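You operate a simulated robot arm through the tools that you are given. There is no shell and no other tool.

The job below is to be done with a simulated robot arm. You get a single attempt, and the scene is never put back.

JOB
Set the closing speed by the card; close and open the tines once.
Fine: at the gripper bench; blue CLOSE knob first; air on for the try, off again after.

Only the result counts: the job must be done as asked and must still hold three seconds after the hand-in. Knocking over, shifting, dropping, spilling or breaking anything else fails it.

ROBOT AND FRAMES
A 7-joint arm with a two-finger gripper, fixed in place. Base frame: the origin is at the foot of the arm, x ahead of it, y to its left, z up. Lengths are in mm, angles in degrees, forces in N, time in s.
With the tool pointing down near the work surface it reaches from about 340 to 720 mm from the base axis. Its first joint turns from -66.0 to 66.0 degrees. Payload 2.45 kg.
The TCP is the grasp point between the finger pads, 26 mm short of the fingertips. In the tool frame z runs along the fingers and y along their closing line. The gripper opens to 96 mm. The gripper's body begins 69 mm behind the TCP.
Orientation is that of the tool frame in the base frame, as a unit quaternion [x, y, z, w]. With the fingers straight down and closing along the base's y, the tool's x points along the base's -x, its y along +y and its z along -z.

CONTROLS
- The arm moves only by the tool move_arm. Its argument "increments" is text: rows parted by semicolons, each of 6 numbers parted by spaces: the shift along the base's x, y, z in mm, then the turn, a rotation vector about the base's x, y, z in degrees. In form: tx ty tz wx wy wz; .... A call has 1 to 20 rows; each row shifts and turns the commanded pose from where the row before left it. "claw" is the opening, from 0 (shut) to 1 (fully open), set as the call begins (left out, the last holds). Each row takes 0.2 s and may step no farther than 50 mm and 8.6 degrees from the row before; otherwise, or with a gripper value out of range, the whole call is refused. A pose out of reach is approached as far as the arm can. The call stops where the force on the tool passes 40 N (or 10 N more than at its start, if that is more) or the arm is blocked; 0.2 s more then pass. The fingers move at their own pace and stop on an object; they squeeze with about 45 N. The grip force told is the motor's: it shows also when the fingers shut on nothing. Time passes only in rows, and 0.2 s behind the last, so rows that do not move let the fingers close. The reply holds the time, the measured pose of the TCP, the force on the tool along the base axes, the opening and the grip force, in the units named above and with some noise, with the torque about the TCP (base axes, N m) and any sound that the robot's microphone picked up, and new pictures: "views" is both (left out), scene, wrist or none.
- Cameras (640 x 400 px; columns grow to the right, rows downward): "scene" is fixed at [167.1, -383.3, 1447.9]; the picture's right is [0.83, -0.55, 0.00], its down [-0.25, -0.37, -0.90] and it looks along [0.50, 0.75, -0.44] (base axes); focal length 356 px, centre (320, 200). "wrist" rides on the gripper at [82, 3, -98] in the tool frame; the picture's right is [-0.04, 1.00, 0.00], its down [-0.73, -0.03, -0.68] and it looks along [-0.68, -0.03, 0.73] (tool axes); focal length 256 px, centre (320, 200).
- locate(camera, pixels): for up to 12 pixels [column, row] of the newest picture of that camera ("zoom" is the newest enlarged one), the place [x, y, z] in the base frame of the surface seen there, good to about 2 mm, but the place of the scene camera against the robot may be out by one fixed shift of up to 18 mm in any direction. It takes no simulated time.
- close_up(camera, box): a new picture of the part [left, top, right, bottom] of that camera's present view, enlarged. It takes no simulated time.
- close_job(): hands the job in; it is judged then, once.

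Unless the task says otherwise, let go and move clear before handing in.

The tools are called after "Request:" as name(argument=value, ...) on one line, values as JSON. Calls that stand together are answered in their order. move_arm: Moves the arm, as the interface text tells. Its arguments: {"type":"object","properties":{"increments":{"type":"string"},"claw":{"type":"number"},"views":{"type":"string","enum":["both","scene","wrist","none"]}},"required":["increments"]} The other tools are called the same way: locate (camera, pixels) gives the place of the surface under pixels of a picture; close_up (camera, box) takes an enlarged picture of a part of a camera's view; close_job () hands the job in.

At the start:

```text
clock: 0.0
eef_pos: [333.3, 128.4, 1248.7]
tcp_rot: [0.0, 1.0, 0.0, 0.0]
wrist_force: [-0.3, 0.1, -0.4]
wrist_torque: [0.02, -0.01, 0.05]
width: 96.0
finger_force: 0.1
```

scene: 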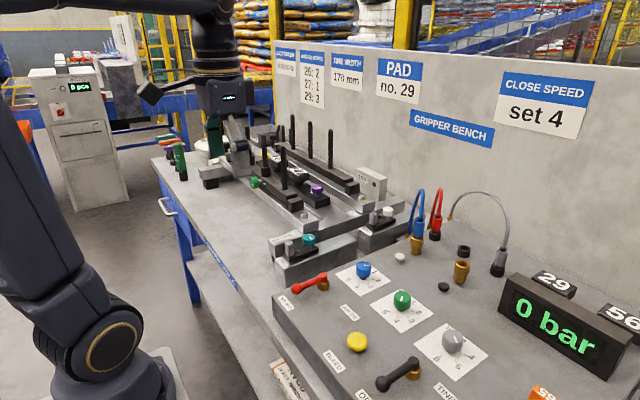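
wrist: 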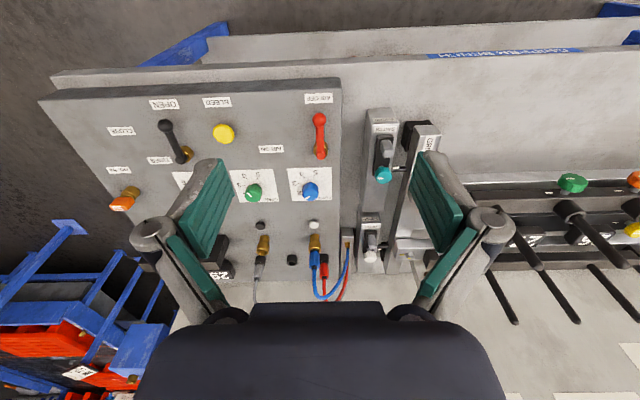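

The scene shows a card reading "CLOSE SPEED set 4" at about (540,105), and a panel with blue, green and grey knobs, a red lever, a black lever and a yellow button. I'll enlarge the parts of both views to read the labels.

Request:
close_up(camera="scene", box=[260, 230, 500, 400])

Request:
close_up(camera="scene", box=[380, 230, 640, 400])

Request:
close_up(camera="scene", box=[260, 30, 600, 160])

Request:
close_up(camera="wrist", box=[90, 70, 350, 230])

Request:
close_up(camera="wrist", box=[330, 80, 640, 290])

Request:
close_up(camera="scene", box=[140, 70, 420, 290])

```text
2.35 times, centred on (380, 315) of scene
```

zoom: 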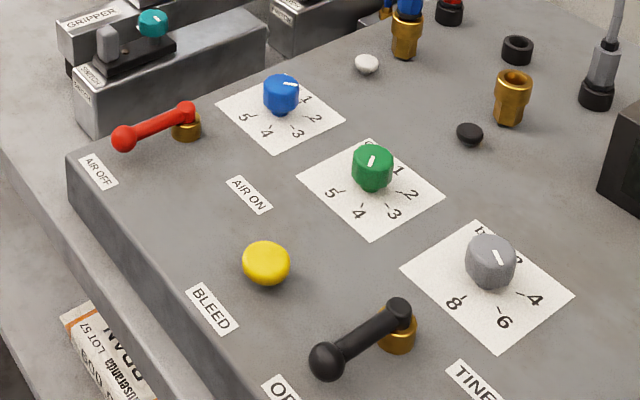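

```text
2.35 times, centred on (510, 315) of scene
```

zoom: 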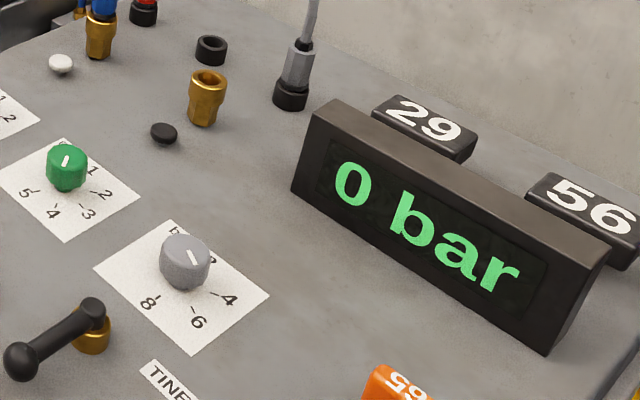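

```text
1.88 times, centred on (430, 95) of scene
```

zoom: 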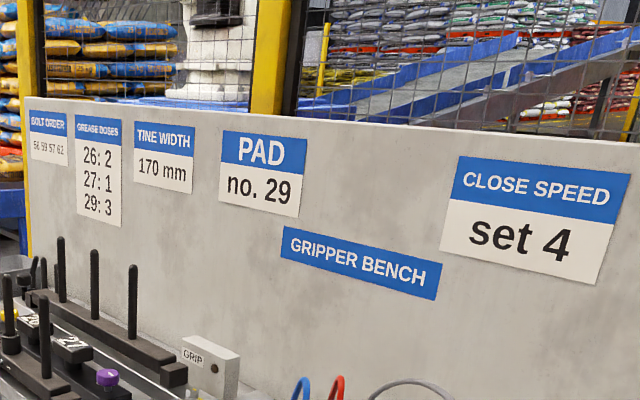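

```text
2.46 times, centred on (220, 150) of wrist
```

zoom: 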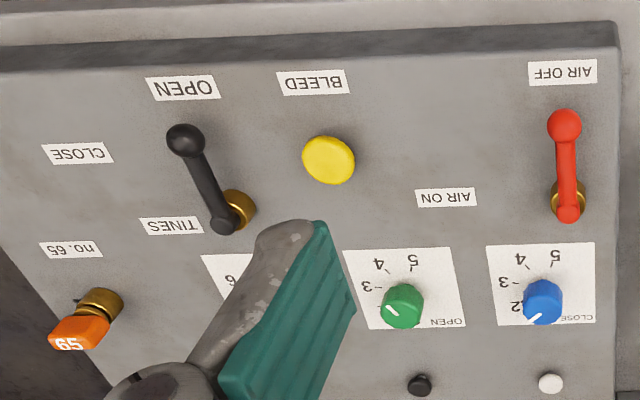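

```text
1.90 times, centred on (485, 185) of wrist
```

zoom: 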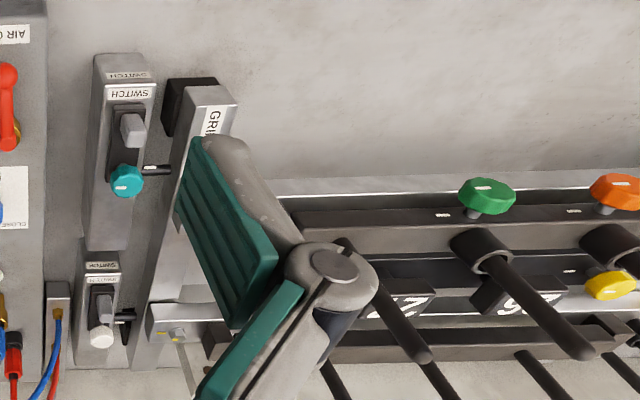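

```text
1.82 times, centred on (280, 180) of scene
```

zoom: 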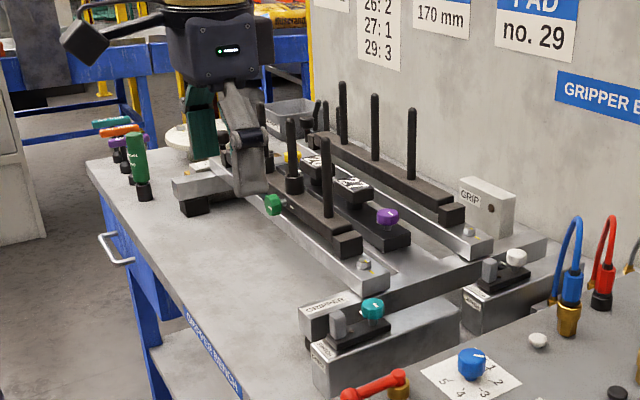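

The card says CLOSE SPEED set 4; the blue knob now points at about 1, AIR OFF holds the red lever, and the tines lever is at OPEN. I'll look closer at the hoses, the gauge and the knob scales, and place the main parts.

Request:
close_up(camera="scene", box=[380, 170, 540, 300])

Request:
close_up(camera="scene", box=[320, 240, 420, 320])

Request:
close_up(camera="wrist", box=[220, 150, 380, 310])

Request:
locate(camera="scene", pixels=[[363, 267], [402, 297], [452, 337], [310, 288], [328, 279], [384, 384], [411, 368], [357, 342], [345, 278], [300, 320], [360, 315]])

Request:
locate(camera="wrist", pixels=[[309, 191], [254, 193], [320, 118], [321, 152], [165, 126], [184, 155], [224, 133], [272, 149], [319, 98], [330, 175], [120, 131]])

```text
3.08 times, centred on (460, 235) of scene
```

zoom: 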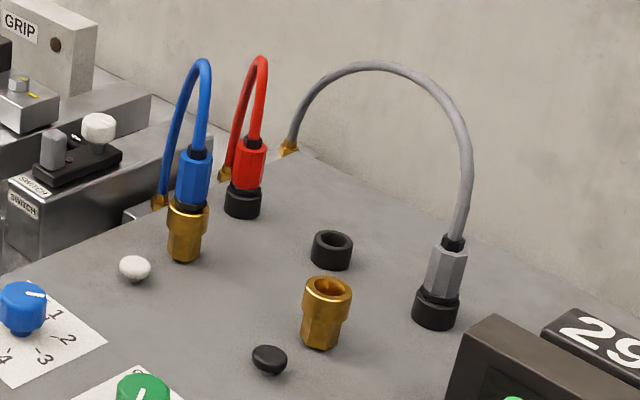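

```text
5.00 times, centred on (370, 280) of scene
```

zoom: 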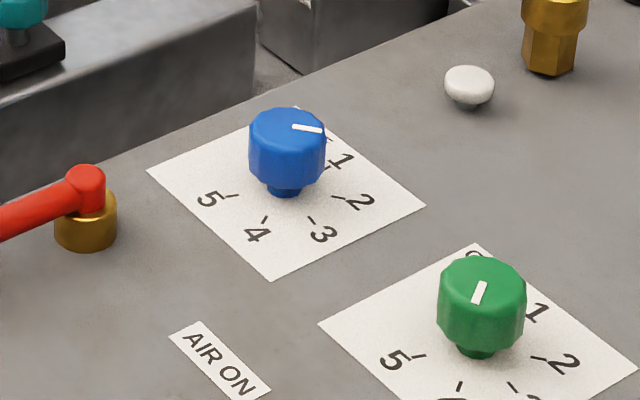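

```text
2.50 times, centred on (300, 230) of wrist
```

zoom: 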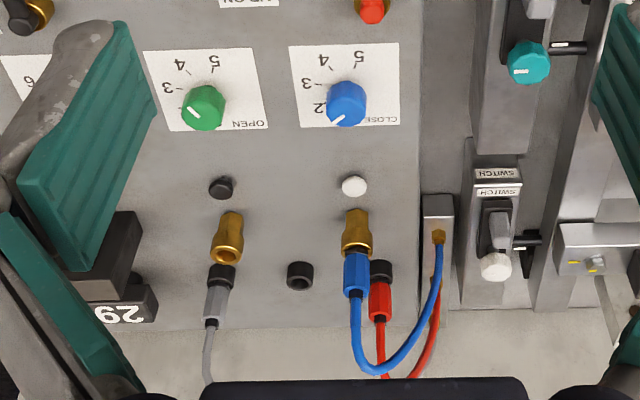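

```text
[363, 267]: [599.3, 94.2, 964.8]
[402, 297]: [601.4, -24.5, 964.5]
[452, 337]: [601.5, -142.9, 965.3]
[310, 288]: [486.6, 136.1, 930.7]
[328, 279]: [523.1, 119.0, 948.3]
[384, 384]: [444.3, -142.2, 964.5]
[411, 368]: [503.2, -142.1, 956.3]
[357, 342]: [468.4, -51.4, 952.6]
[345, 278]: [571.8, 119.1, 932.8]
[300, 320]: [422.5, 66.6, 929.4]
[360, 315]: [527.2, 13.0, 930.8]
```

```text
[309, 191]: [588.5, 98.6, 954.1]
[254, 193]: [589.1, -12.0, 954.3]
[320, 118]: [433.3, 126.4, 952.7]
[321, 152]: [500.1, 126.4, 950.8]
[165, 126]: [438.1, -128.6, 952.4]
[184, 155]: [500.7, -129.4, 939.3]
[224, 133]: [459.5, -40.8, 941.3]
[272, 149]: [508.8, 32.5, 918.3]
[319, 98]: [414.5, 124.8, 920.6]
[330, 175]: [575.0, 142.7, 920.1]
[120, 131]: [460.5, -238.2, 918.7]
```

The blue hose sits in the brass port by the CLOSE knob and the other port is empty, which I'll check once the air is on. First I'll get the scale ticks of the blue knob and the knob's place.

Request:
close_up(camera="scene", box=[330, 245, 400, 300])

Request:
close_up(camera="scene", box=[400, 310, 500, 390])

Request:
close_up(camera="scene", box=[270, 265, 350, 325])

```text
7.27 times, centred on (365, 272) of scene
```

zoom: 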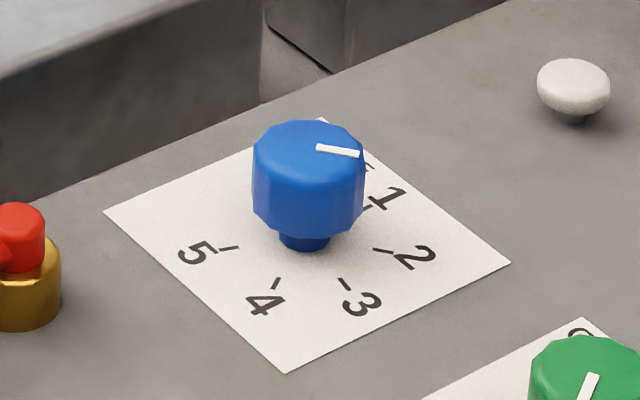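

```text
5.00 times, centred on (450, 350) of scene
```

zoom: 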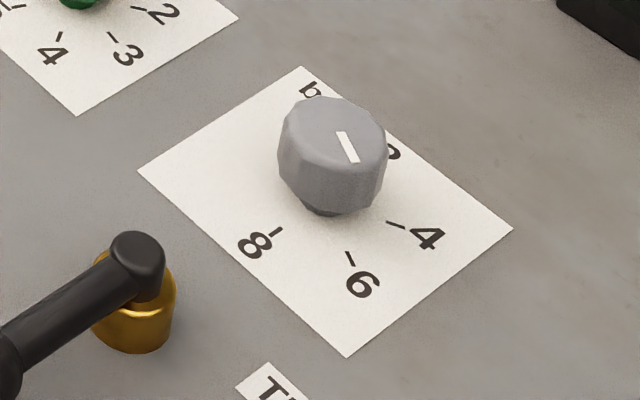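

```text
6.67 times, centred on (310, 295) of scene
```

zoom: 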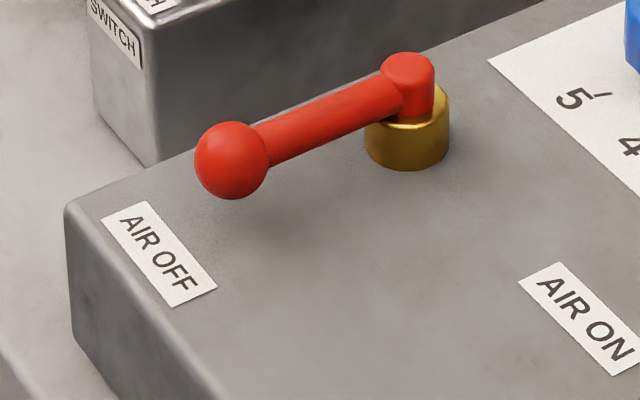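

Now I'll turn those tick, card-corner and pointer pixels into places.

Request:
locate(camera="scene", pixels=[[352.4, 278.5], [358.8, 283.6], [368.4, 283.6], [373.7, 278.9], [371.5, 273.1], [391.0, 280.4], [360.5, 295.5], [335.6, 273.4], [364.6, 264.7], [370.2, 265.7], [356.5, 263.5], [363, 269.5]])

Request:
locate(camera="scene", pixels=[[416, 246], [417, 225], [435, 232], [463, 250], [461, 270], [497, 268], [400, 257], [443, 287], [416, 190], [437, 190], [480, 193], [376, 186]])

Request:
locate(camera="scene", pixels=[[299, 288], [322, 276], [320, 285], [323, 288], [310, 238], [288, 243], [283, 268], [388, 212], [374, 218], [401, 367], [378, 386], [356, 335]])

```text
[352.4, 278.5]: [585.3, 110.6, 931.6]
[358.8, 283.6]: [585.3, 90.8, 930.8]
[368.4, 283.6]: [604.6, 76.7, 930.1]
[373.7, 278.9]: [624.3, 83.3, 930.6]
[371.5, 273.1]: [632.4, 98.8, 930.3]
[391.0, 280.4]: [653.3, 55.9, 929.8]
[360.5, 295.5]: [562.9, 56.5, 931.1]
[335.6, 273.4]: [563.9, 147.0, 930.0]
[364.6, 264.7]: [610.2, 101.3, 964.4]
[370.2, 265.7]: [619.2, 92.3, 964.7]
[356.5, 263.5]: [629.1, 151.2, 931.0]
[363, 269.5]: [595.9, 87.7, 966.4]
```

```text
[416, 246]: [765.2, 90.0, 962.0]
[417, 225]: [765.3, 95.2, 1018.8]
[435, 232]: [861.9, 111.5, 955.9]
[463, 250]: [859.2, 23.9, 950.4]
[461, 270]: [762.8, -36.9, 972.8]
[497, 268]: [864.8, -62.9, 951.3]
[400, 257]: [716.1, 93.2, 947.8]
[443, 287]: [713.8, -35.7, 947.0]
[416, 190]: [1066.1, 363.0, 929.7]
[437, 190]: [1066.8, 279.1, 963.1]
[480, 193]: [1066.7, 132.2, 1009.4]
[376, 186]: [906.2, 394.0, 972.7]
```

```text
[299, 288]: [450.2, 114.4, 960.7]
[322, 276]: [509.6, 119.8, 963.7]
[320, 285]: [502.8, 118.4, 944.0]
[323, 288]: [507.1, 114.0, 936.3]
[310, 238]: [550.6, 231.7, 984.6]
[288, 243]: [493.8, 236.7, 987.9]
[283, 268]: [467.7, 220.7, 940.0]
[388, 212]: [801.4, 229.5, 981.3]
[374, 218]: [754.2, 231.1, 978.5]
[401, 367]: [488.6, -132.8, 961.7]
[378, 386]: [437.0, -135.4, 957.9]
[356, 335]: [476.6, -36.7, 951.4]
```

The card's centre is about (608, 101) in scene coordinates, ticks run clockwise in steps of roughly 48°, and the blue pointer points at about 2. I'll bring the hand nearer, above the blue knob, to look from the wrist camera.

Request:
move_arm(increments="42 -6 -20 0 0 0; 42 -6 -20 0 0 0; 42 -6 -20 0 0 0; 42 -6 -20 0 0 0; 42 -6 -20 0 0 0; 30 0 -20 0 0 0; 0 0 0 0 0 0", claw=0.5, views="both")

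```text
clock: 1.6
eef_pos: [570.7, 101.0, 1126.7]
tcp_rot: [0.0, 1.0, 0.0, 0.0]
wrist_force: [0.6, -0.8, 1.0]
wrist_torque: [-0.03, 0.0, 0.01]
width: 48.4
finger_force: 0.0
```

scene: 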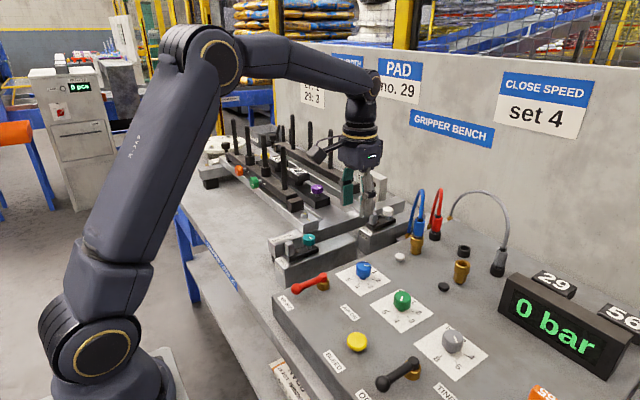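
wrist: 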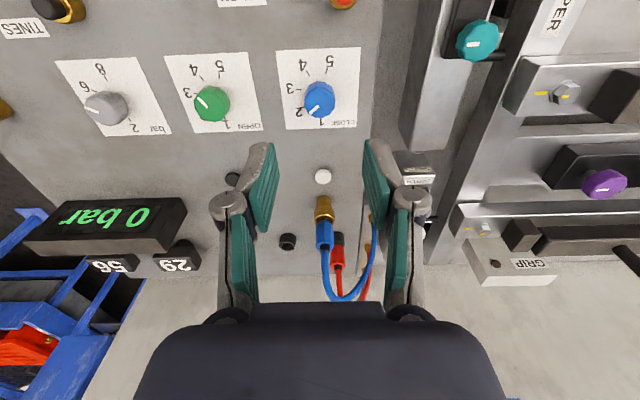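

The blue knob is at wrist (320,98) and its card is fully visible. I'll enlarge it.

Request:
close_up(camera="wrist", box=[265, 40, 370, 140])

Request:
locate(camera="wrist", pixels=[[277, 48], [360, 47], [357, 127], [285, 129], [320, 98], [312, 104], [324, 85], [323, 176], [324, 202], [324, 222], [339, 290], [345, 300]])

Request:
close_up(camera="wrist", box=[200, 150, 400, 310])

```text
4.00 times, centred on (318, 90) of wrist
```

zoom: 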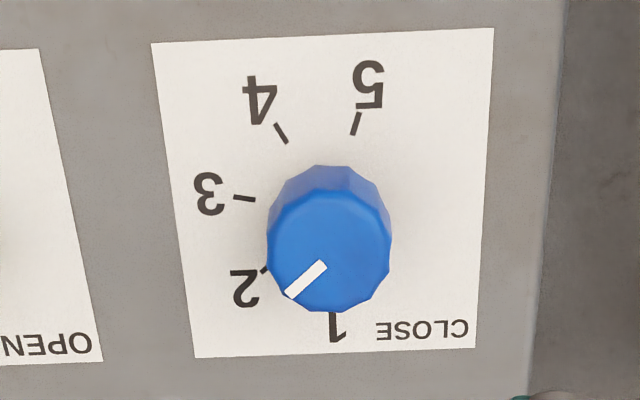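

```text
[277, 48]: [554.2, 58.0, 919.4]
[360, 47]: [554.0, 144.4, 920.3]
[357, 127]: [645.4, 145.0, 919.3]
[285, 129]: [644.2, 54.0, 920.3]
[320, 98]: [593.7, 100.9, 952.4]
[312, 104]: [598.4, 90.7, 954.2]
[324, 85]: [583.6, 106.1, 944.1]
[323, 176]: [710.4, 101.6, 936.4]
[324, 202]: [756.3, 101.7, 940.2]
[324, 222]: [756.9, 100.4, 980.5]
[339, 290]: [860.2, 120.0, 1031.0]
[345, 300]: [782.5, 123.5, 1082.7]
```

```text
2.50 times, centred on (300, 230) of wrist
```

zoom: 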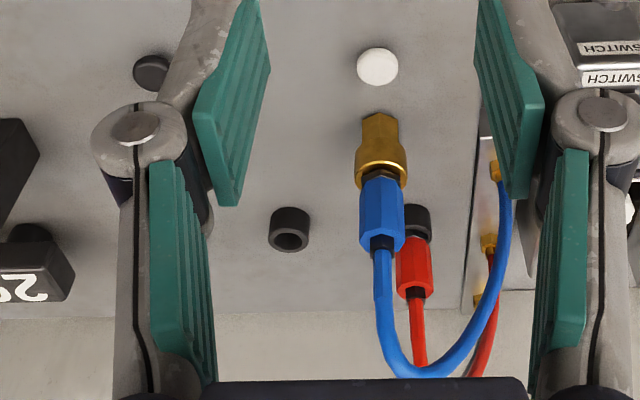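

The card is centred near (599.5, 100.3) with the panel at z≈919.5 and the knob top at ≈954. I'll locate the ticks and both ends of the pointer stripe for angles.

Request:
close_up(camera="wrist", box=[265, 40, 370, 140])

Request:
locate(camera="wrist", pixels=[[326.7, 71.0], [308.2, 73.2], [299.2, 89.6], [304.0, 107.5], [319.3, 106.2], [309.9, 113.4], [336, 101], [307, 100], [320, 92], [322, 116]])

```text
4.00 times, centred on (318, 90) of wrist
```

zoom: 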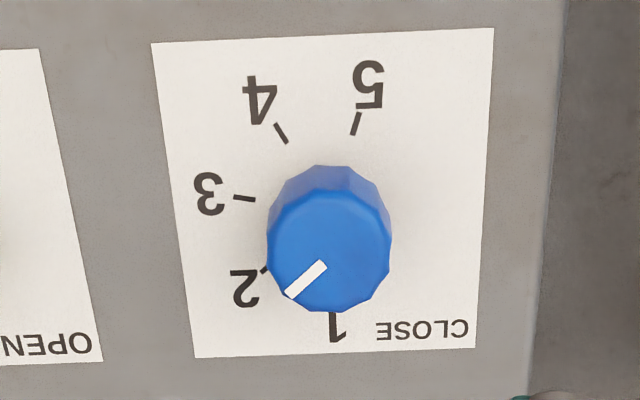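

```text
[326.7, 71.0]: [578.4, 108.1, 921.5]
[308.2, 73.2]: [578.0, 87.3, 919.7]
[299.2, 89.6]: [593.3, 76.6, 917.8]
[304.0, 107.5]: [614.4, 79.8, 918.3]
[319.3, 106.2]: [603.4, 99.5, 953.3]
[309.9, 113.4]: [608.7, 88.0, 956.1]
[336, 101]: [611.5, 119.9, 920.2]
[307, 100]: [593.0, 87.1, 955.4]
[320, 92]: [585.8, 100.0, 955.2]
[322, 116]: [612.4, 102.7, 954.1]
```

The pointer stripe (312,110) points along about 307°, i.e. at 2, and tick 4 lies near 210°, so I need about −98° (clockwise). I'll centre over the knob axis (599.7, 100.2) and pre-turn the hand +50° so the turn is symmetrical.

Request:
move_arm(increments="5 -0.2 -10 0 0 8.4; 5 -0.2 -10 0 0 8.4; 5 -0.2 -10 0 0 8.4; 5 -0.2 -10 0 0 8.4; 5 0 -10 0 0 8.4; 4 0 -10 0 0 8; 0 0 0 0 0 0", claw=0.6, views="both")

```text
clock: 3.2
eef_pos: [601.9, 100.3, 1068.8]
tcp_rot: [-0.423, 0.906, 0.0, 0.0]
wrist_force: [0.1, -0.2, -1.1]
wrist_torque: [0.02, 0.01, -0.01]
width: 57.4
finger_force: 0.1
```

scene: 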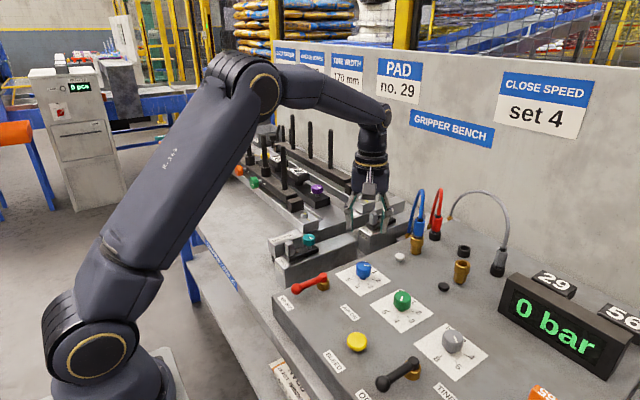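
wrist: 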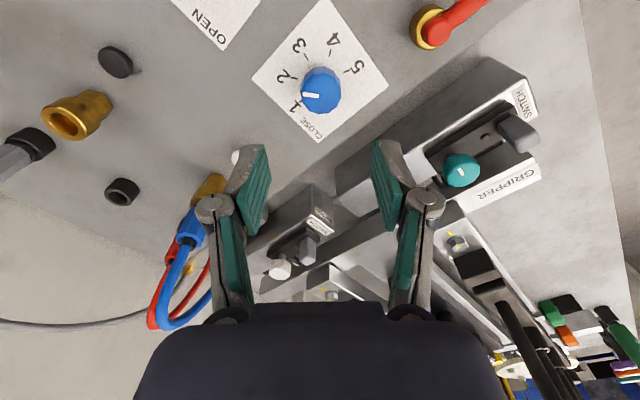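

The hand is turned and the knob sits at wrist (321,90). I'll re-measure ticks, stripe and card corners from this second viewpoint to firm up the centre.

Request:
close_up(camera="wrist", box=[245, 0, 395, 150])

Request:
locate(camera="wrist", pixels=[[388, 84], [318, 142], [252, 74], [321, 78], [304, 95], [319, 97], [346, 72], [328, 57], [303, 57], [288, 77], [306, 104]])

```text
2.67 times, centred on (320, 75) of wrist
```

zoom: 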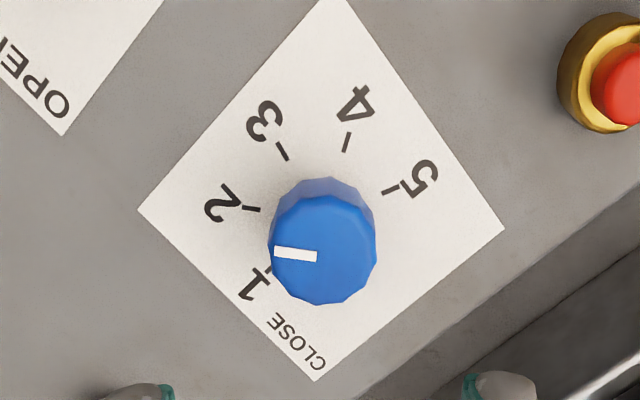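

```text
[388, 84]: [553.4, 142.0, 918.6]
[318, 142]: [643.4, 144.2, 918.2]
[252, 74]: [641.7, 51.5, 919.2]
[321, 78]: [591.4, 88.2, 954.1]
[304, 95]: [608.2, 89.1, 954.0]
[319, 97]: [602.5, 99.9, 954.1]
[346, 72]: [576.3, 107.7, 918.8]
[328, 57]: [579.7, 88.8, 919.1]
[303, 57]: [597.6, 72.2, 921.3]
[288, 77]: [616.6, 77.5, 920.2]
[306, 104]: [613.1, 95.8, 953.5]
```

The knob axis comes out at about (600, 99.3), top z 954. I'll take a few still readings to gauge the pose noise before descending.

Request:
move_arm(increments="0 0 0 0 0 0", views="none")

Request:
move_arm(increments="0 0 -30 0 0 0; 0 0 -20 0 0 0; 0 0 0 0 0 0", views="wrist")

```text
clock: 3.6
eef_pos: [601.0, 100.9, 1069.8]
tcp_rot: [-0.423, 0.906, 0.0, 0.0]
wrist_force: [-0.1, 0.0, -0.5]
wrist_torque: [0.03, 0.02, -0.02]
width: 57.4
finger_force: 0.1
```

```text
clock: 4.4
eef_pos: [600.4, 100.8, 1020.5]
tcp_rot: [-0.423, 0.906, 0.0, 0.0]
wrist_force: [0.3, 0.7, 0.0]
wrist_torque: [0.0, 0.01, -0.02]
width: 57.4
finger_force: 0.1
```

wrist: 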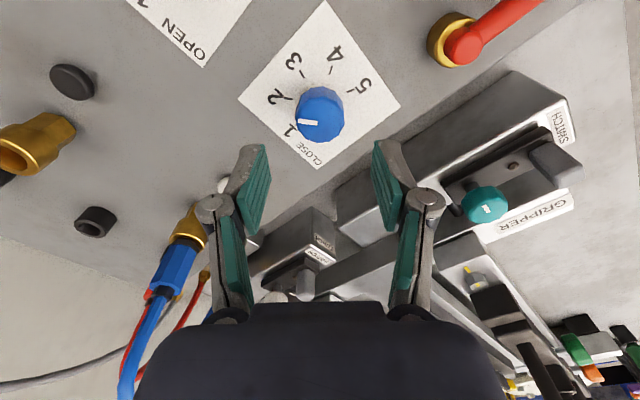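

The knob lies on the finger axis horizontally (column ≈319–321). I'll enlarge to check the other direction before going down.

Request:
close_up(camera="wrist", box=[270, 70, 370, 170])

Request:
locate(camera="wrist", pixels=[[320, 118], [320, 100], [320, 136], [302, 118], [338, 118], [401, 105], [240, 98], [318, 168], [322, 2]])

```text
4.00 times, centred on (320, 120) of wrist
```

zoom: 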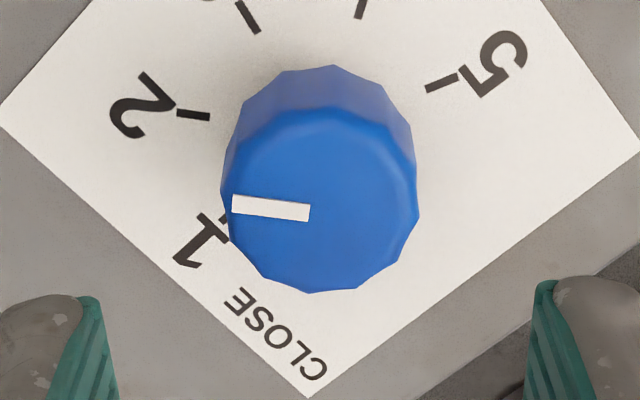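

```text
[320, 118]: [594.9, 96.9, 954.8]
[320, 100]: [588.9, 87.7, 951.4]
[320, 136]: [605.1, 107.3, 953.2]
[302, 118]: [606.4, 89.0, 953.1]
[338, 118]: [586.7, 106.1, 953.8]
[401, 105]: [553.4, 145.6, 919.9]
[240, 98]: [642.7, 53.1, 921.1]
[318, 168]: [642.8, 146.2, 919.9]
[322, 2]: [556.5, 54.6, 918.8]
```

By three estimates the knob axis is near (598.8, 99.0), about 2–3 mm from the TCP. I'll shift by (−2, −1.8) and go down to just above the knob.

Request:
move_arm(increments="-2 -1.8 -15 0 0 0; 0 0 -15 0 0 0; 0 0 0 0 0 0", views="wrist")

Request:
close_up(camera="wrist", box=[240, 90, 400, 220])

```text
clock: 5.2
eef_pos: [599.7, 100.2, 988.4]
tcp_rot: [-0.423, 0.906, 0.001, 0.0]
wrist_force: [-0.1, -0.3, 0.1]
wrist_torque: [-0.01, 0.03, 0.01]
width: 57.6
finger_force: 0.0
```

wrist: 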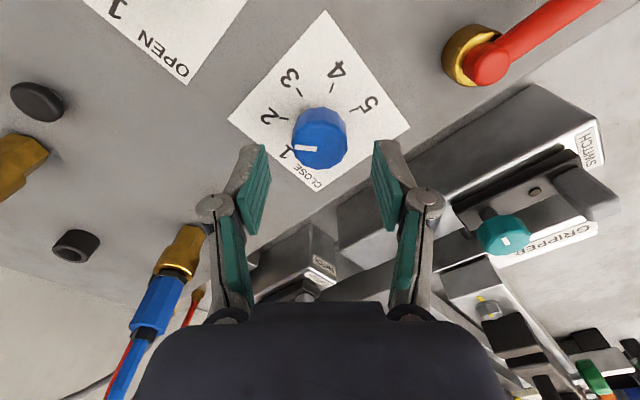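

```text
3.08 times, centred on (320, 155) of wrist
```

zoom: 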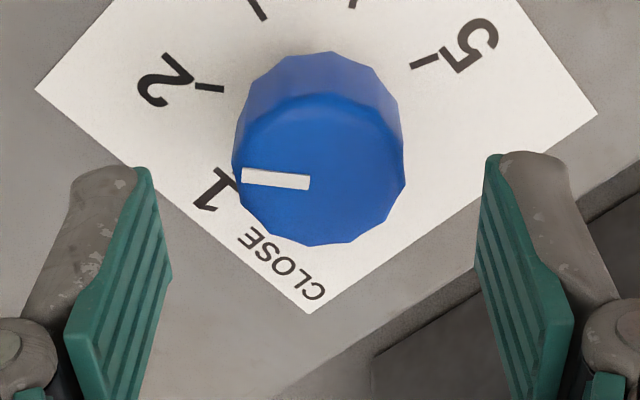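

The fingers straddle the knob evenly; the knob sits roughly 2–3 mm toward the camera side of the finger axis. I'll correct by (−1.3, −1.5), descend 38 mm (tips about 5 mm above the panel), then close on the knob.

Request:
move_arm(increments="-1.3 -1.5 -8 0 0 0; 0 0 -10 0 0 0; 0 0 -10 0 0 0; 0 0 -10 0 0 0; 0 0 0 0 0 0", views="wrist")

Request:
close_up(camera="wrist", box=[220, 90, 420, 260])

```text
clock: 6.4
eef_pos: [597.1, 96.8, 950.1]
tcp_rot: [-0.423, 0.906, 0.0, 0.0]
wrist_force: [-0.2, -0.4, -0.4]
wrist_torque: [0.02, -0.02, 0.05]
width: 57.4
finger_force: 0.2
```

wrist: 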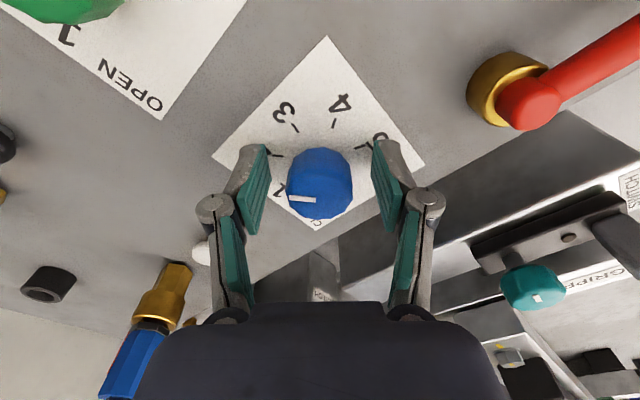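

```text
2.35 times, centred on (320, 175) of wrist
```

zoom: 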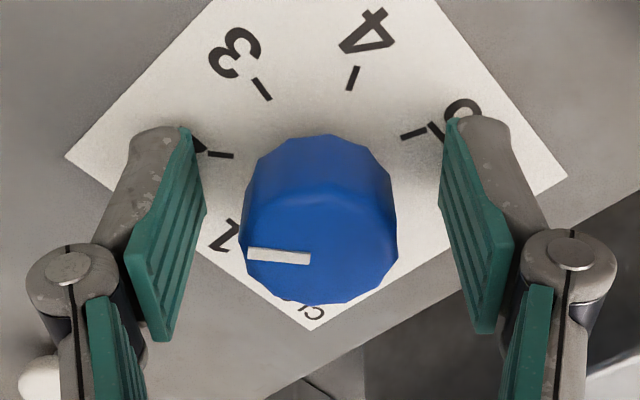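

The knob is between the pads with the top centre at wrist (320,195), a couple of mm off in the depth direction. I'll nudge (+1, +1.2) and close the fingers on the knob.

Request:
move_arm(increments="1 1.2 0 0 0 0; 0 0 0 0 0 0", views="none")

Request:
move_arm(increments="0 0 0 0 0 0; 0 0 0 0 0 0; 0 0 0 0 0 0", claw=0.25, views="wrist")

```text
clock: 7.0
eef_pos: [598.1, 98.7, 949.2]
tcp_rot: [-0.423, 0.906, -0.001, 0.0]
wrist_force: [0.4, -0.3, 0.5]
wrist_torque: [-0.01, -0.03, 0.03]
width: 57.6
finger_force: 0.1
```

```text
clock: 7.8
eef_pos: [598.4, 98.5, 951.5]
tcp_rot: [-0.422, 0.907, 0.0, 0.0]
wrist_force: [1.0, 0.2, -0.7]
wrist_torque: [-0.03, -0.05, 0.0]
width: 33.0
finger_force: 41.7
```

wrist: 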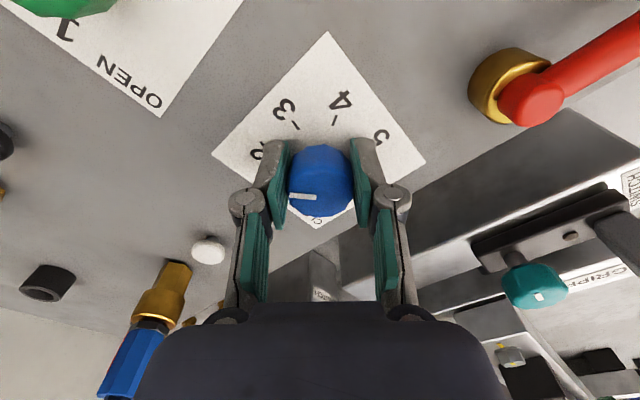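

The grip holds the knob at 33 mm with almost no side force. I'll turn clockwise about 49° first and check that the stripe follows.

Request:
move_arm(increments="0 0 0 0 0 -7; 0 0 0 0 0 -7; 0 0 0 0 0 -7; 0 0 0 0 0 -7; 0 0 0 0 0 -7; 0 0 0 0 0 -7; 0 0 0 0 0 -7; 0 0 0 0 0 0", views="both")

```text
clock: 9.6
eef_pos: [597.5, 99.8, 950.3]
tcp_rot: [-0.009, 1.0, 0.0, -0.002]
wrist_force: [-22.9, 16.5, 8.2]
wrist_torque: [0.37, -0.25, 0.03]
width: 33.1
finger_force: 44.5
```

scene: 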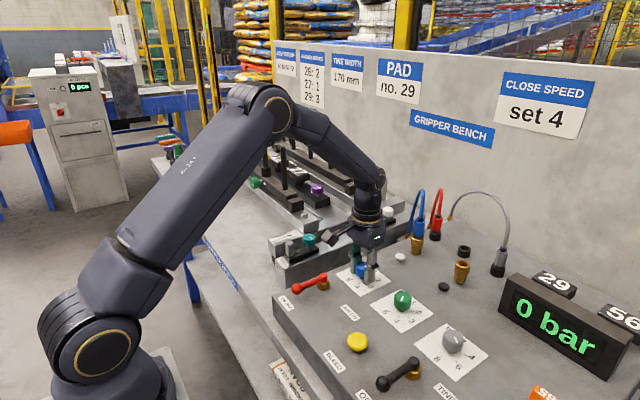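
wrist: 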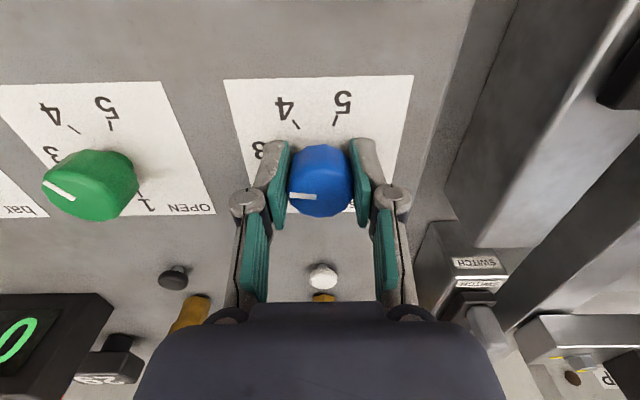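

The stripe turned with the hand (now pointing along −y, near 3), but side force grew to about (−23, +16) N, so the axis is slightly off. I'll nudge the commanded pose by (−0.7, +0.5) and see whether the force drops.

Request:
move_arm(increments="-0.7 0.5 0 0 0 0; 0 0 0 0 0 0", views="none")

```text
clock: 10.2
eef_pos: [597.4, 99.8, 950.2]
tcp_rot: [-0.009, 1.0, 0.001, -0.001]
wrist_force: [-11.6, 15.5, 0.0]
wrist_torque: [0.37, 1.27, 0.07]
width: 32.9
finger_force: 45.0
```

The x force halved; the same direction helps. I'll nudge a little further.

Request:
move_arm(increments="-0.6 0.8 0 0 0 0; 0 0 0 0 0 0", views="none")

```text
clock: 10.8
eef_pos: [597.1, 100.2, 949.8]
tcp_rot: [-0.009, 1.0, 0.0, 0.0]
wrist_force: [-13.3, 12.4, 2.3]
wrist_torque: [0.41, 1.08, 0.05]
width: 32.7
finger_force: 45.1
```

Force is moderate now at about 18 N. I'll continue clockwise in small steps with a slight +y drift to follow the axis, watching the force.

Request:
move_arm(increments="-0.1 0.4 0 0 0 -6; 0 0.4 0 0 0 -6; 0 0.4 0 0 0 -6; 0 0.4 0 0 0 -6; 0 0 0 0 0 0", views="wrist")

```text
clock: 12.0
eef_pos: [596.4, 101.0, 948.8]
tcp_rot: [0.201, 0.98, -0.002, 0.001]
wrist_force: [-14.3, 4.7, 8.1]
wrist_torque: [0.21, 0.82, -0.05]
width: 33.2
finger_force: 44.8
```

wrist: 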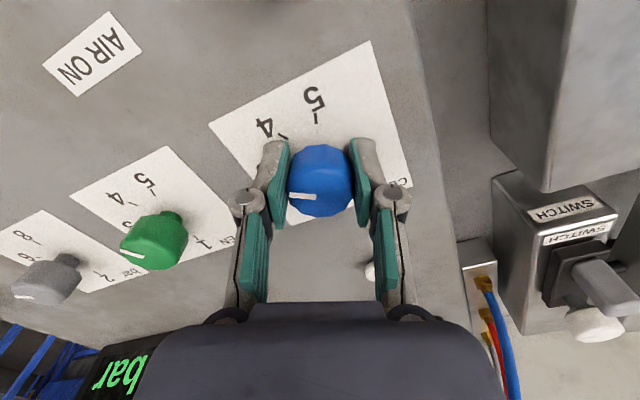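

The hand has turned 73° with the stripe still fixed between the fingers. I'll turn another 25° with a slight −x relief.

Request:
move_arm(increments="-0.4 0.2 0 0 0 -6.3; -0.2 0.2 0 0 0 -6.3; -0.2 0.2 0 0 0 -6.3; -0.1 0.2 0 0 0 -6.3; 0 0 0 0 0 0", views="both")

Request:
close_up(camera="wrist", box=[240, 80, 400, 230])

Request:
close_up(camera="scene", box=[330, 235, 410, 300])

```text
clock: 13.2
eef_pos: [597.9, 101.3, 950.3]
tcp_rot: [0.409, 0.913, 0.001, 0.002]
wrist_force: [13.5, 5.0, -8.7]
wrist_torque: [-0.36, -0.99, -0.03]
width: 33.0
finger_force: 45.1
```

scene: 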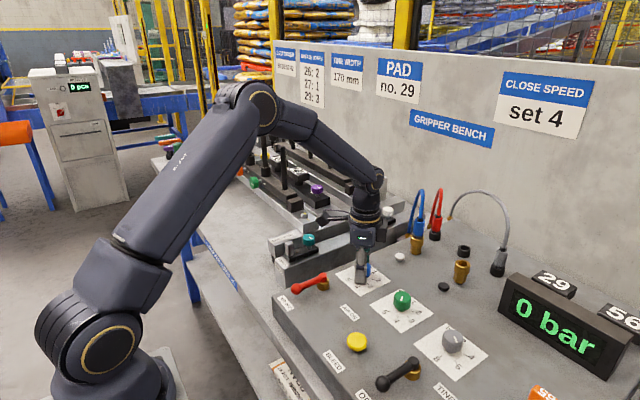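
wrist: 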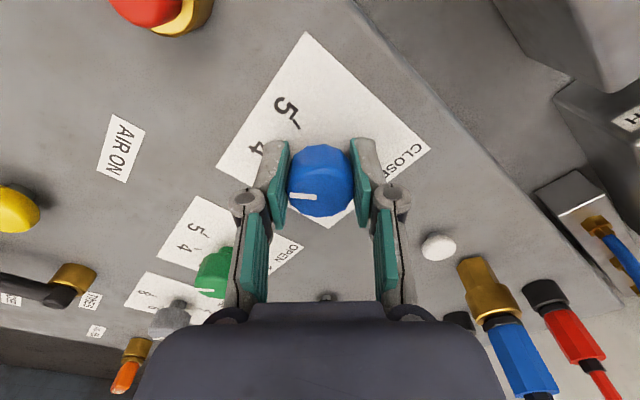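

```text
2.67 times, centred on (320, 155) of wrist
```

zoom: 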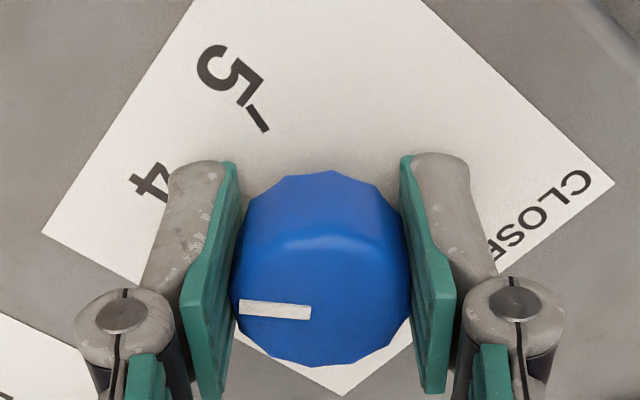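

```text
6.15 times, centred on (370, 268) of scene
```

zoom: 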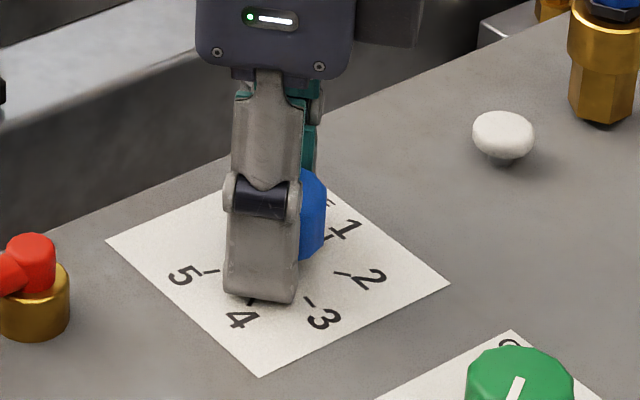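

The hand has turned about 98° in all and the stripe should be near 4. I'll open, rise straight up and check the pointer from above.

Request:
move_arm(increments="0 0 0 0 0 0; 0 0 0 0 0 0; 0 0 10 0 0 0; 0 0 30 0 0 0; 0 0 40 0 0 0; 0 0 40 0 0 0; 0 0 0 0 0 0", claw=0.6, views="both")

Request:
close_up(camera="wrist", box=[245, 0, 395, 150])

Request:
close_up(camera="scene", box=[330, 245, 400, 300])

```text
clock: 14.8
eef_pos: [597.8, 105.0, 1069.7]
tcp_rot: [0.409, 0.913, 0.0, 0.0]
wrist_force: [0.1, 0.2, 0.3]
wrist_torque: [0.01, 0.02, 0.0]
width: 57.6
finger_force: 0.1
```

scene: 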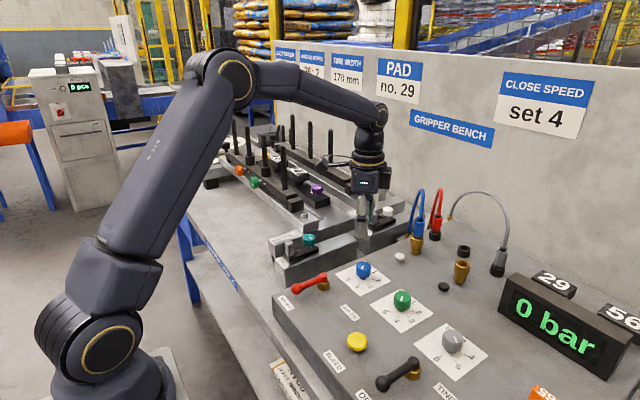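
wrist: 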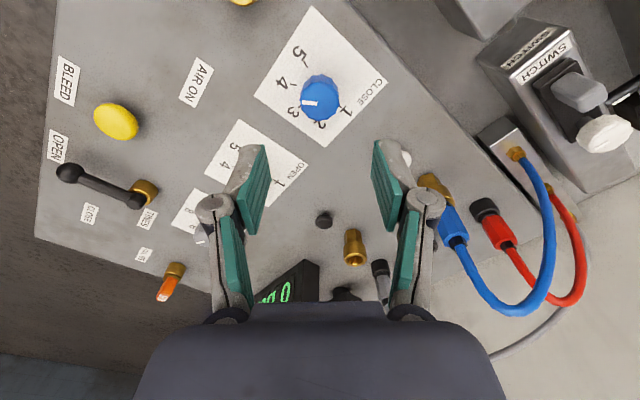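

```text
2.67 times, centred on (320, 75) of wrist
```

zoom: 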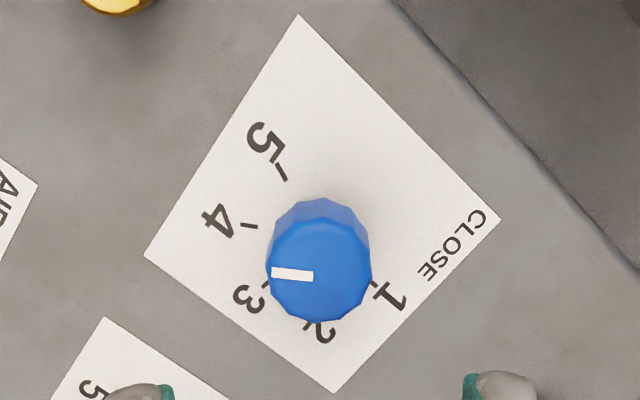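

```text
7.27 times, centred on (365, 272) of scene
```

zoom: 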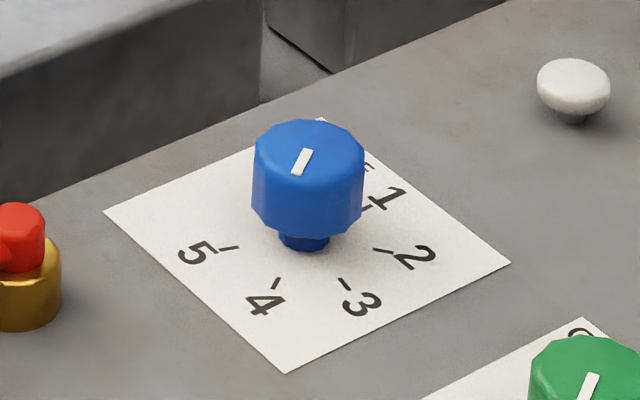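

The stripe now points along about 215° while tick 4 measures 210° (tick 5 at 160°), i.e. roughly 3.9. I'll re-centre by (+2.3, −3.5), go back down, re-grip and turn about 6° more.

Request:
move_arm(increments="2.3 -3.5 -30 0 0 0; 0 0 -30 0 0 0; 0 0 -30 0 0 0; 0 0 -15 0 0 0; 0 0 -14 0 0 0; 0 0 0 0 0 0", claw=0.6, views="wrist")

Request:
close_up(camera="wrist", box=[240, 80, 400, 230])

```text
clock: 16.2
eef_pos: [598.5, 97.0, 951.6]
tcp_rot: [0.408, 0.913, 0.0, 0.0]
wrist_force: [-0.1, 0.0, 0.6]
wrist_torque: [0.02, 0.0, 0.02]
width: 57.8
finger_force: 0.1
```

wrist: 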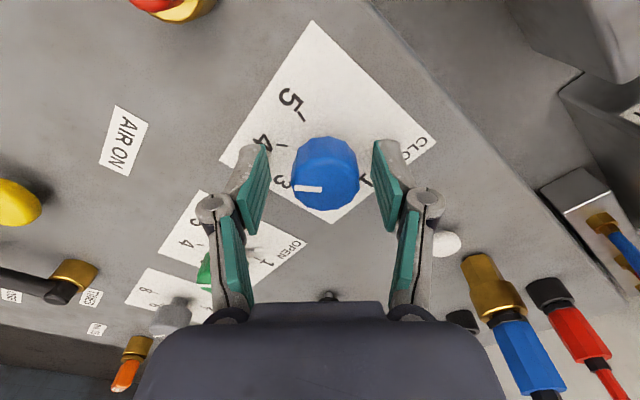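

```text
2.67 times, centred on (320, 155) of wrist
```

zoom: 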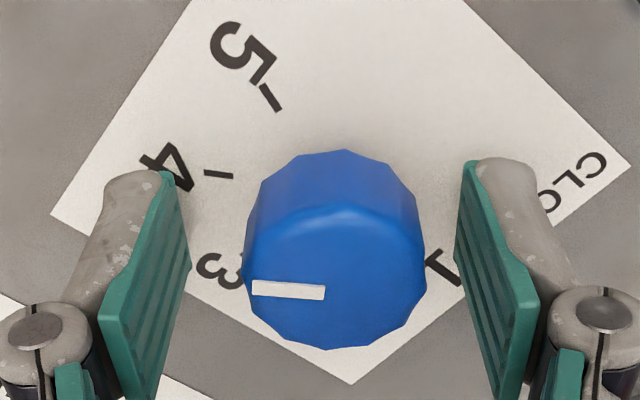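

The knob now appears 2.7 mm right and a few mm up of the finger axis (zoom (335,276)). I'll shift by (−1, +4.8) to centre it before gripping.

Request:
move_arm(increments="-1 2.4 0 0 0 0; 0 2.4 0 0 0 0; 0 0 0 0 0 0", views="wrist")

Request:
close_up(camera="wrist", box=[240, 80, 400, 230])

```text
clock: 17.0
eef_pos: [598.3, 102.0, 951.2]
tcp_rot: [0.409, 0.913, 0.0, -0.001]
wrist_force: [0.6, 0.1, -0.4]
wrist_torque: [0.04, 0.01, -0.02]
width: 57.4
finger_force: 0.1
```

wrist: 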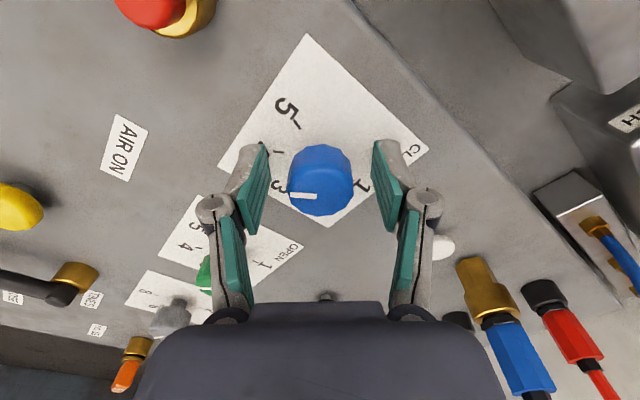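

```text
2.67 times, centred on (320, 155) of wrist
```

zoom: 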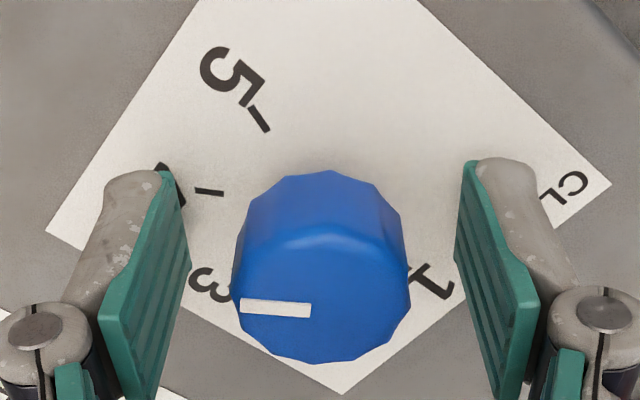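

The knob is centred (zoom (321,~295)). I'll grip and turn 6.5° clockwise, then open in place and look.

Request:
move_arm(increments="0 0 0 0 0 0; 0 0 0 0 0 0; 0 0 0 0 0 0; 0 0 0 0 0 -3.2; 0 0 0 0 0 -3.3; 0 0 0 0 0 0", claw=0.25, views="none")

Request:
move_arm(increments="0 0 0 0 0 0; 0 0 0 0 0 0; 0 0 10 0 0 0; 0 0 30 0 0 0; 0 0 40 0 0 0; 0 0 40 0 0 0; 0 0 0 0 0 0", claw=0.6, views="both")

Request:
close_up(camera="wrist", box=[245, 0, 395, 150])

Request:
close_up(camera="scene", box=[330, 245, 400, 300])

```text
clock: 18.4
eef_pos: [596.6, 102.1, 951.5]
tcp_rot: [0.459, 0.888, 0.0, -0.001]
wrist_force: [0.1, 4.0, -3.6]
wrist_torque: [-0.41, -0.31, 0.0]
width: 33.1
finger_force: 44.9
```

```text
clock: 20.0
eef_pos: [599.8, 100.8, 1071.4]
tcp_rot: [0.459, 0.889, -0.001, 0.0]
wrist_force: [0.0, 0.3, -0.6]
wrist_torque: [0.0, -0.02, 0.01]
width: 57.7
finger_force: 0.0
```

scene: 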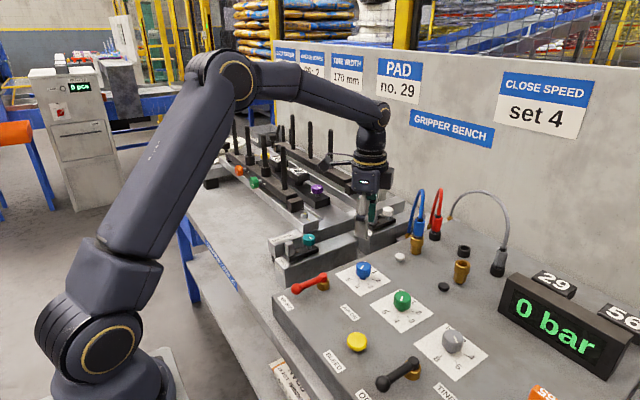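
wrist: 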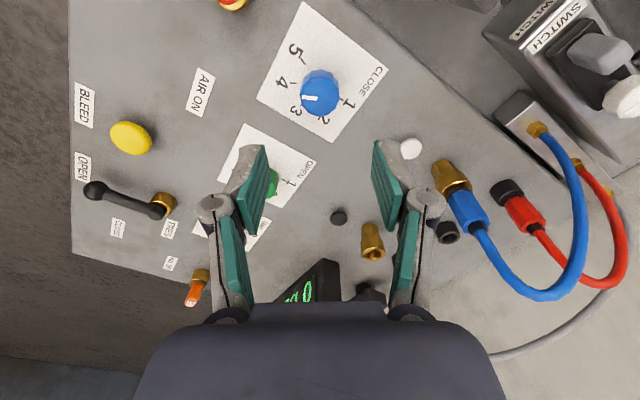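

```text
2.67 times, centred on (320, 75) of wrist
```

zoom: 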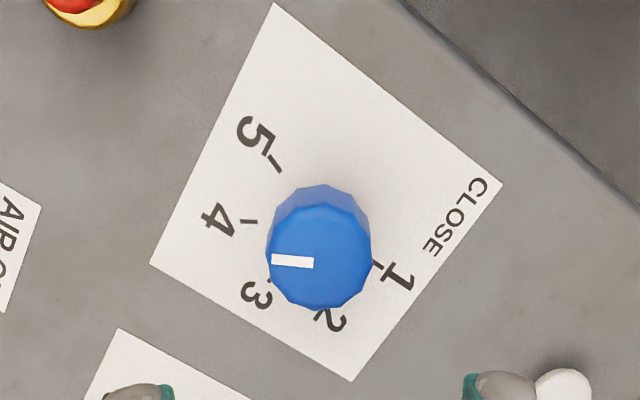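

```text
7.27 times, centred on (365, 272) of scene
```

zoom: 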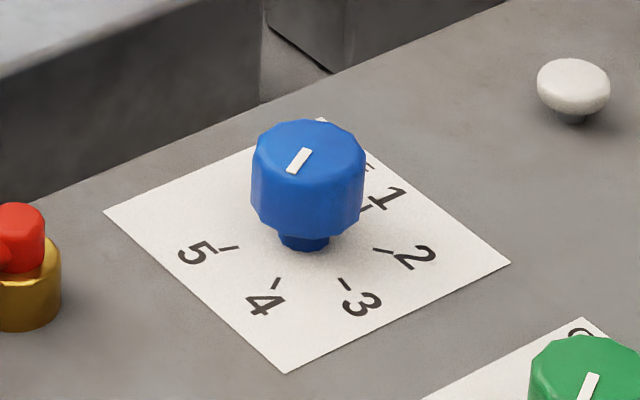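

The stripe now measures about 208–210° against tick 4 at ~211°, so the knob reads 4. I'll take tighter enlargements to confirm before moving on.

Request:
close_up(camera="wrist", box=[285, 55, 355, 125])

Request:
close_up(camera="scene", box=[345, 255, 385, 290])

```text
5.71 times, centred on (320, 90) of wrist
```

zoom: 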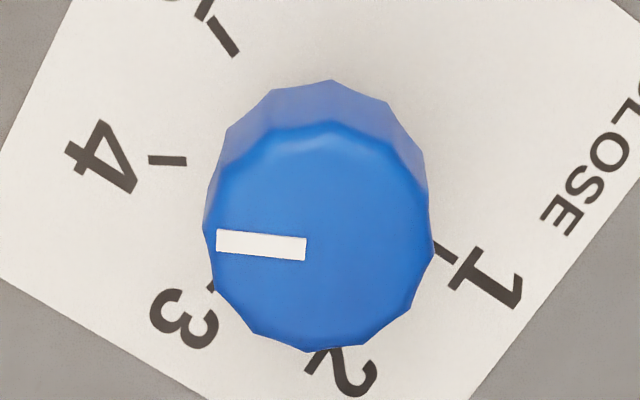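

```text
11.43 times, centred on (365, 272) of scene
```

zoom: 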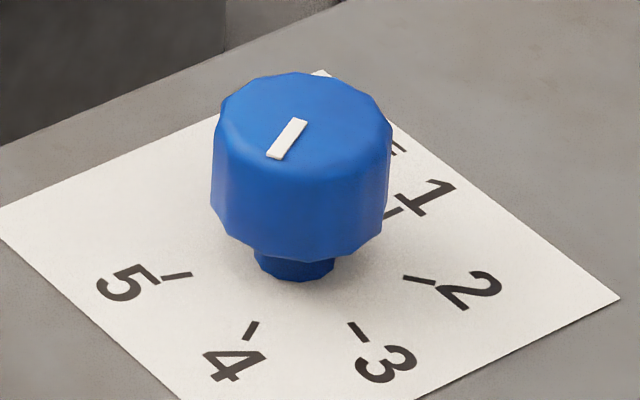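

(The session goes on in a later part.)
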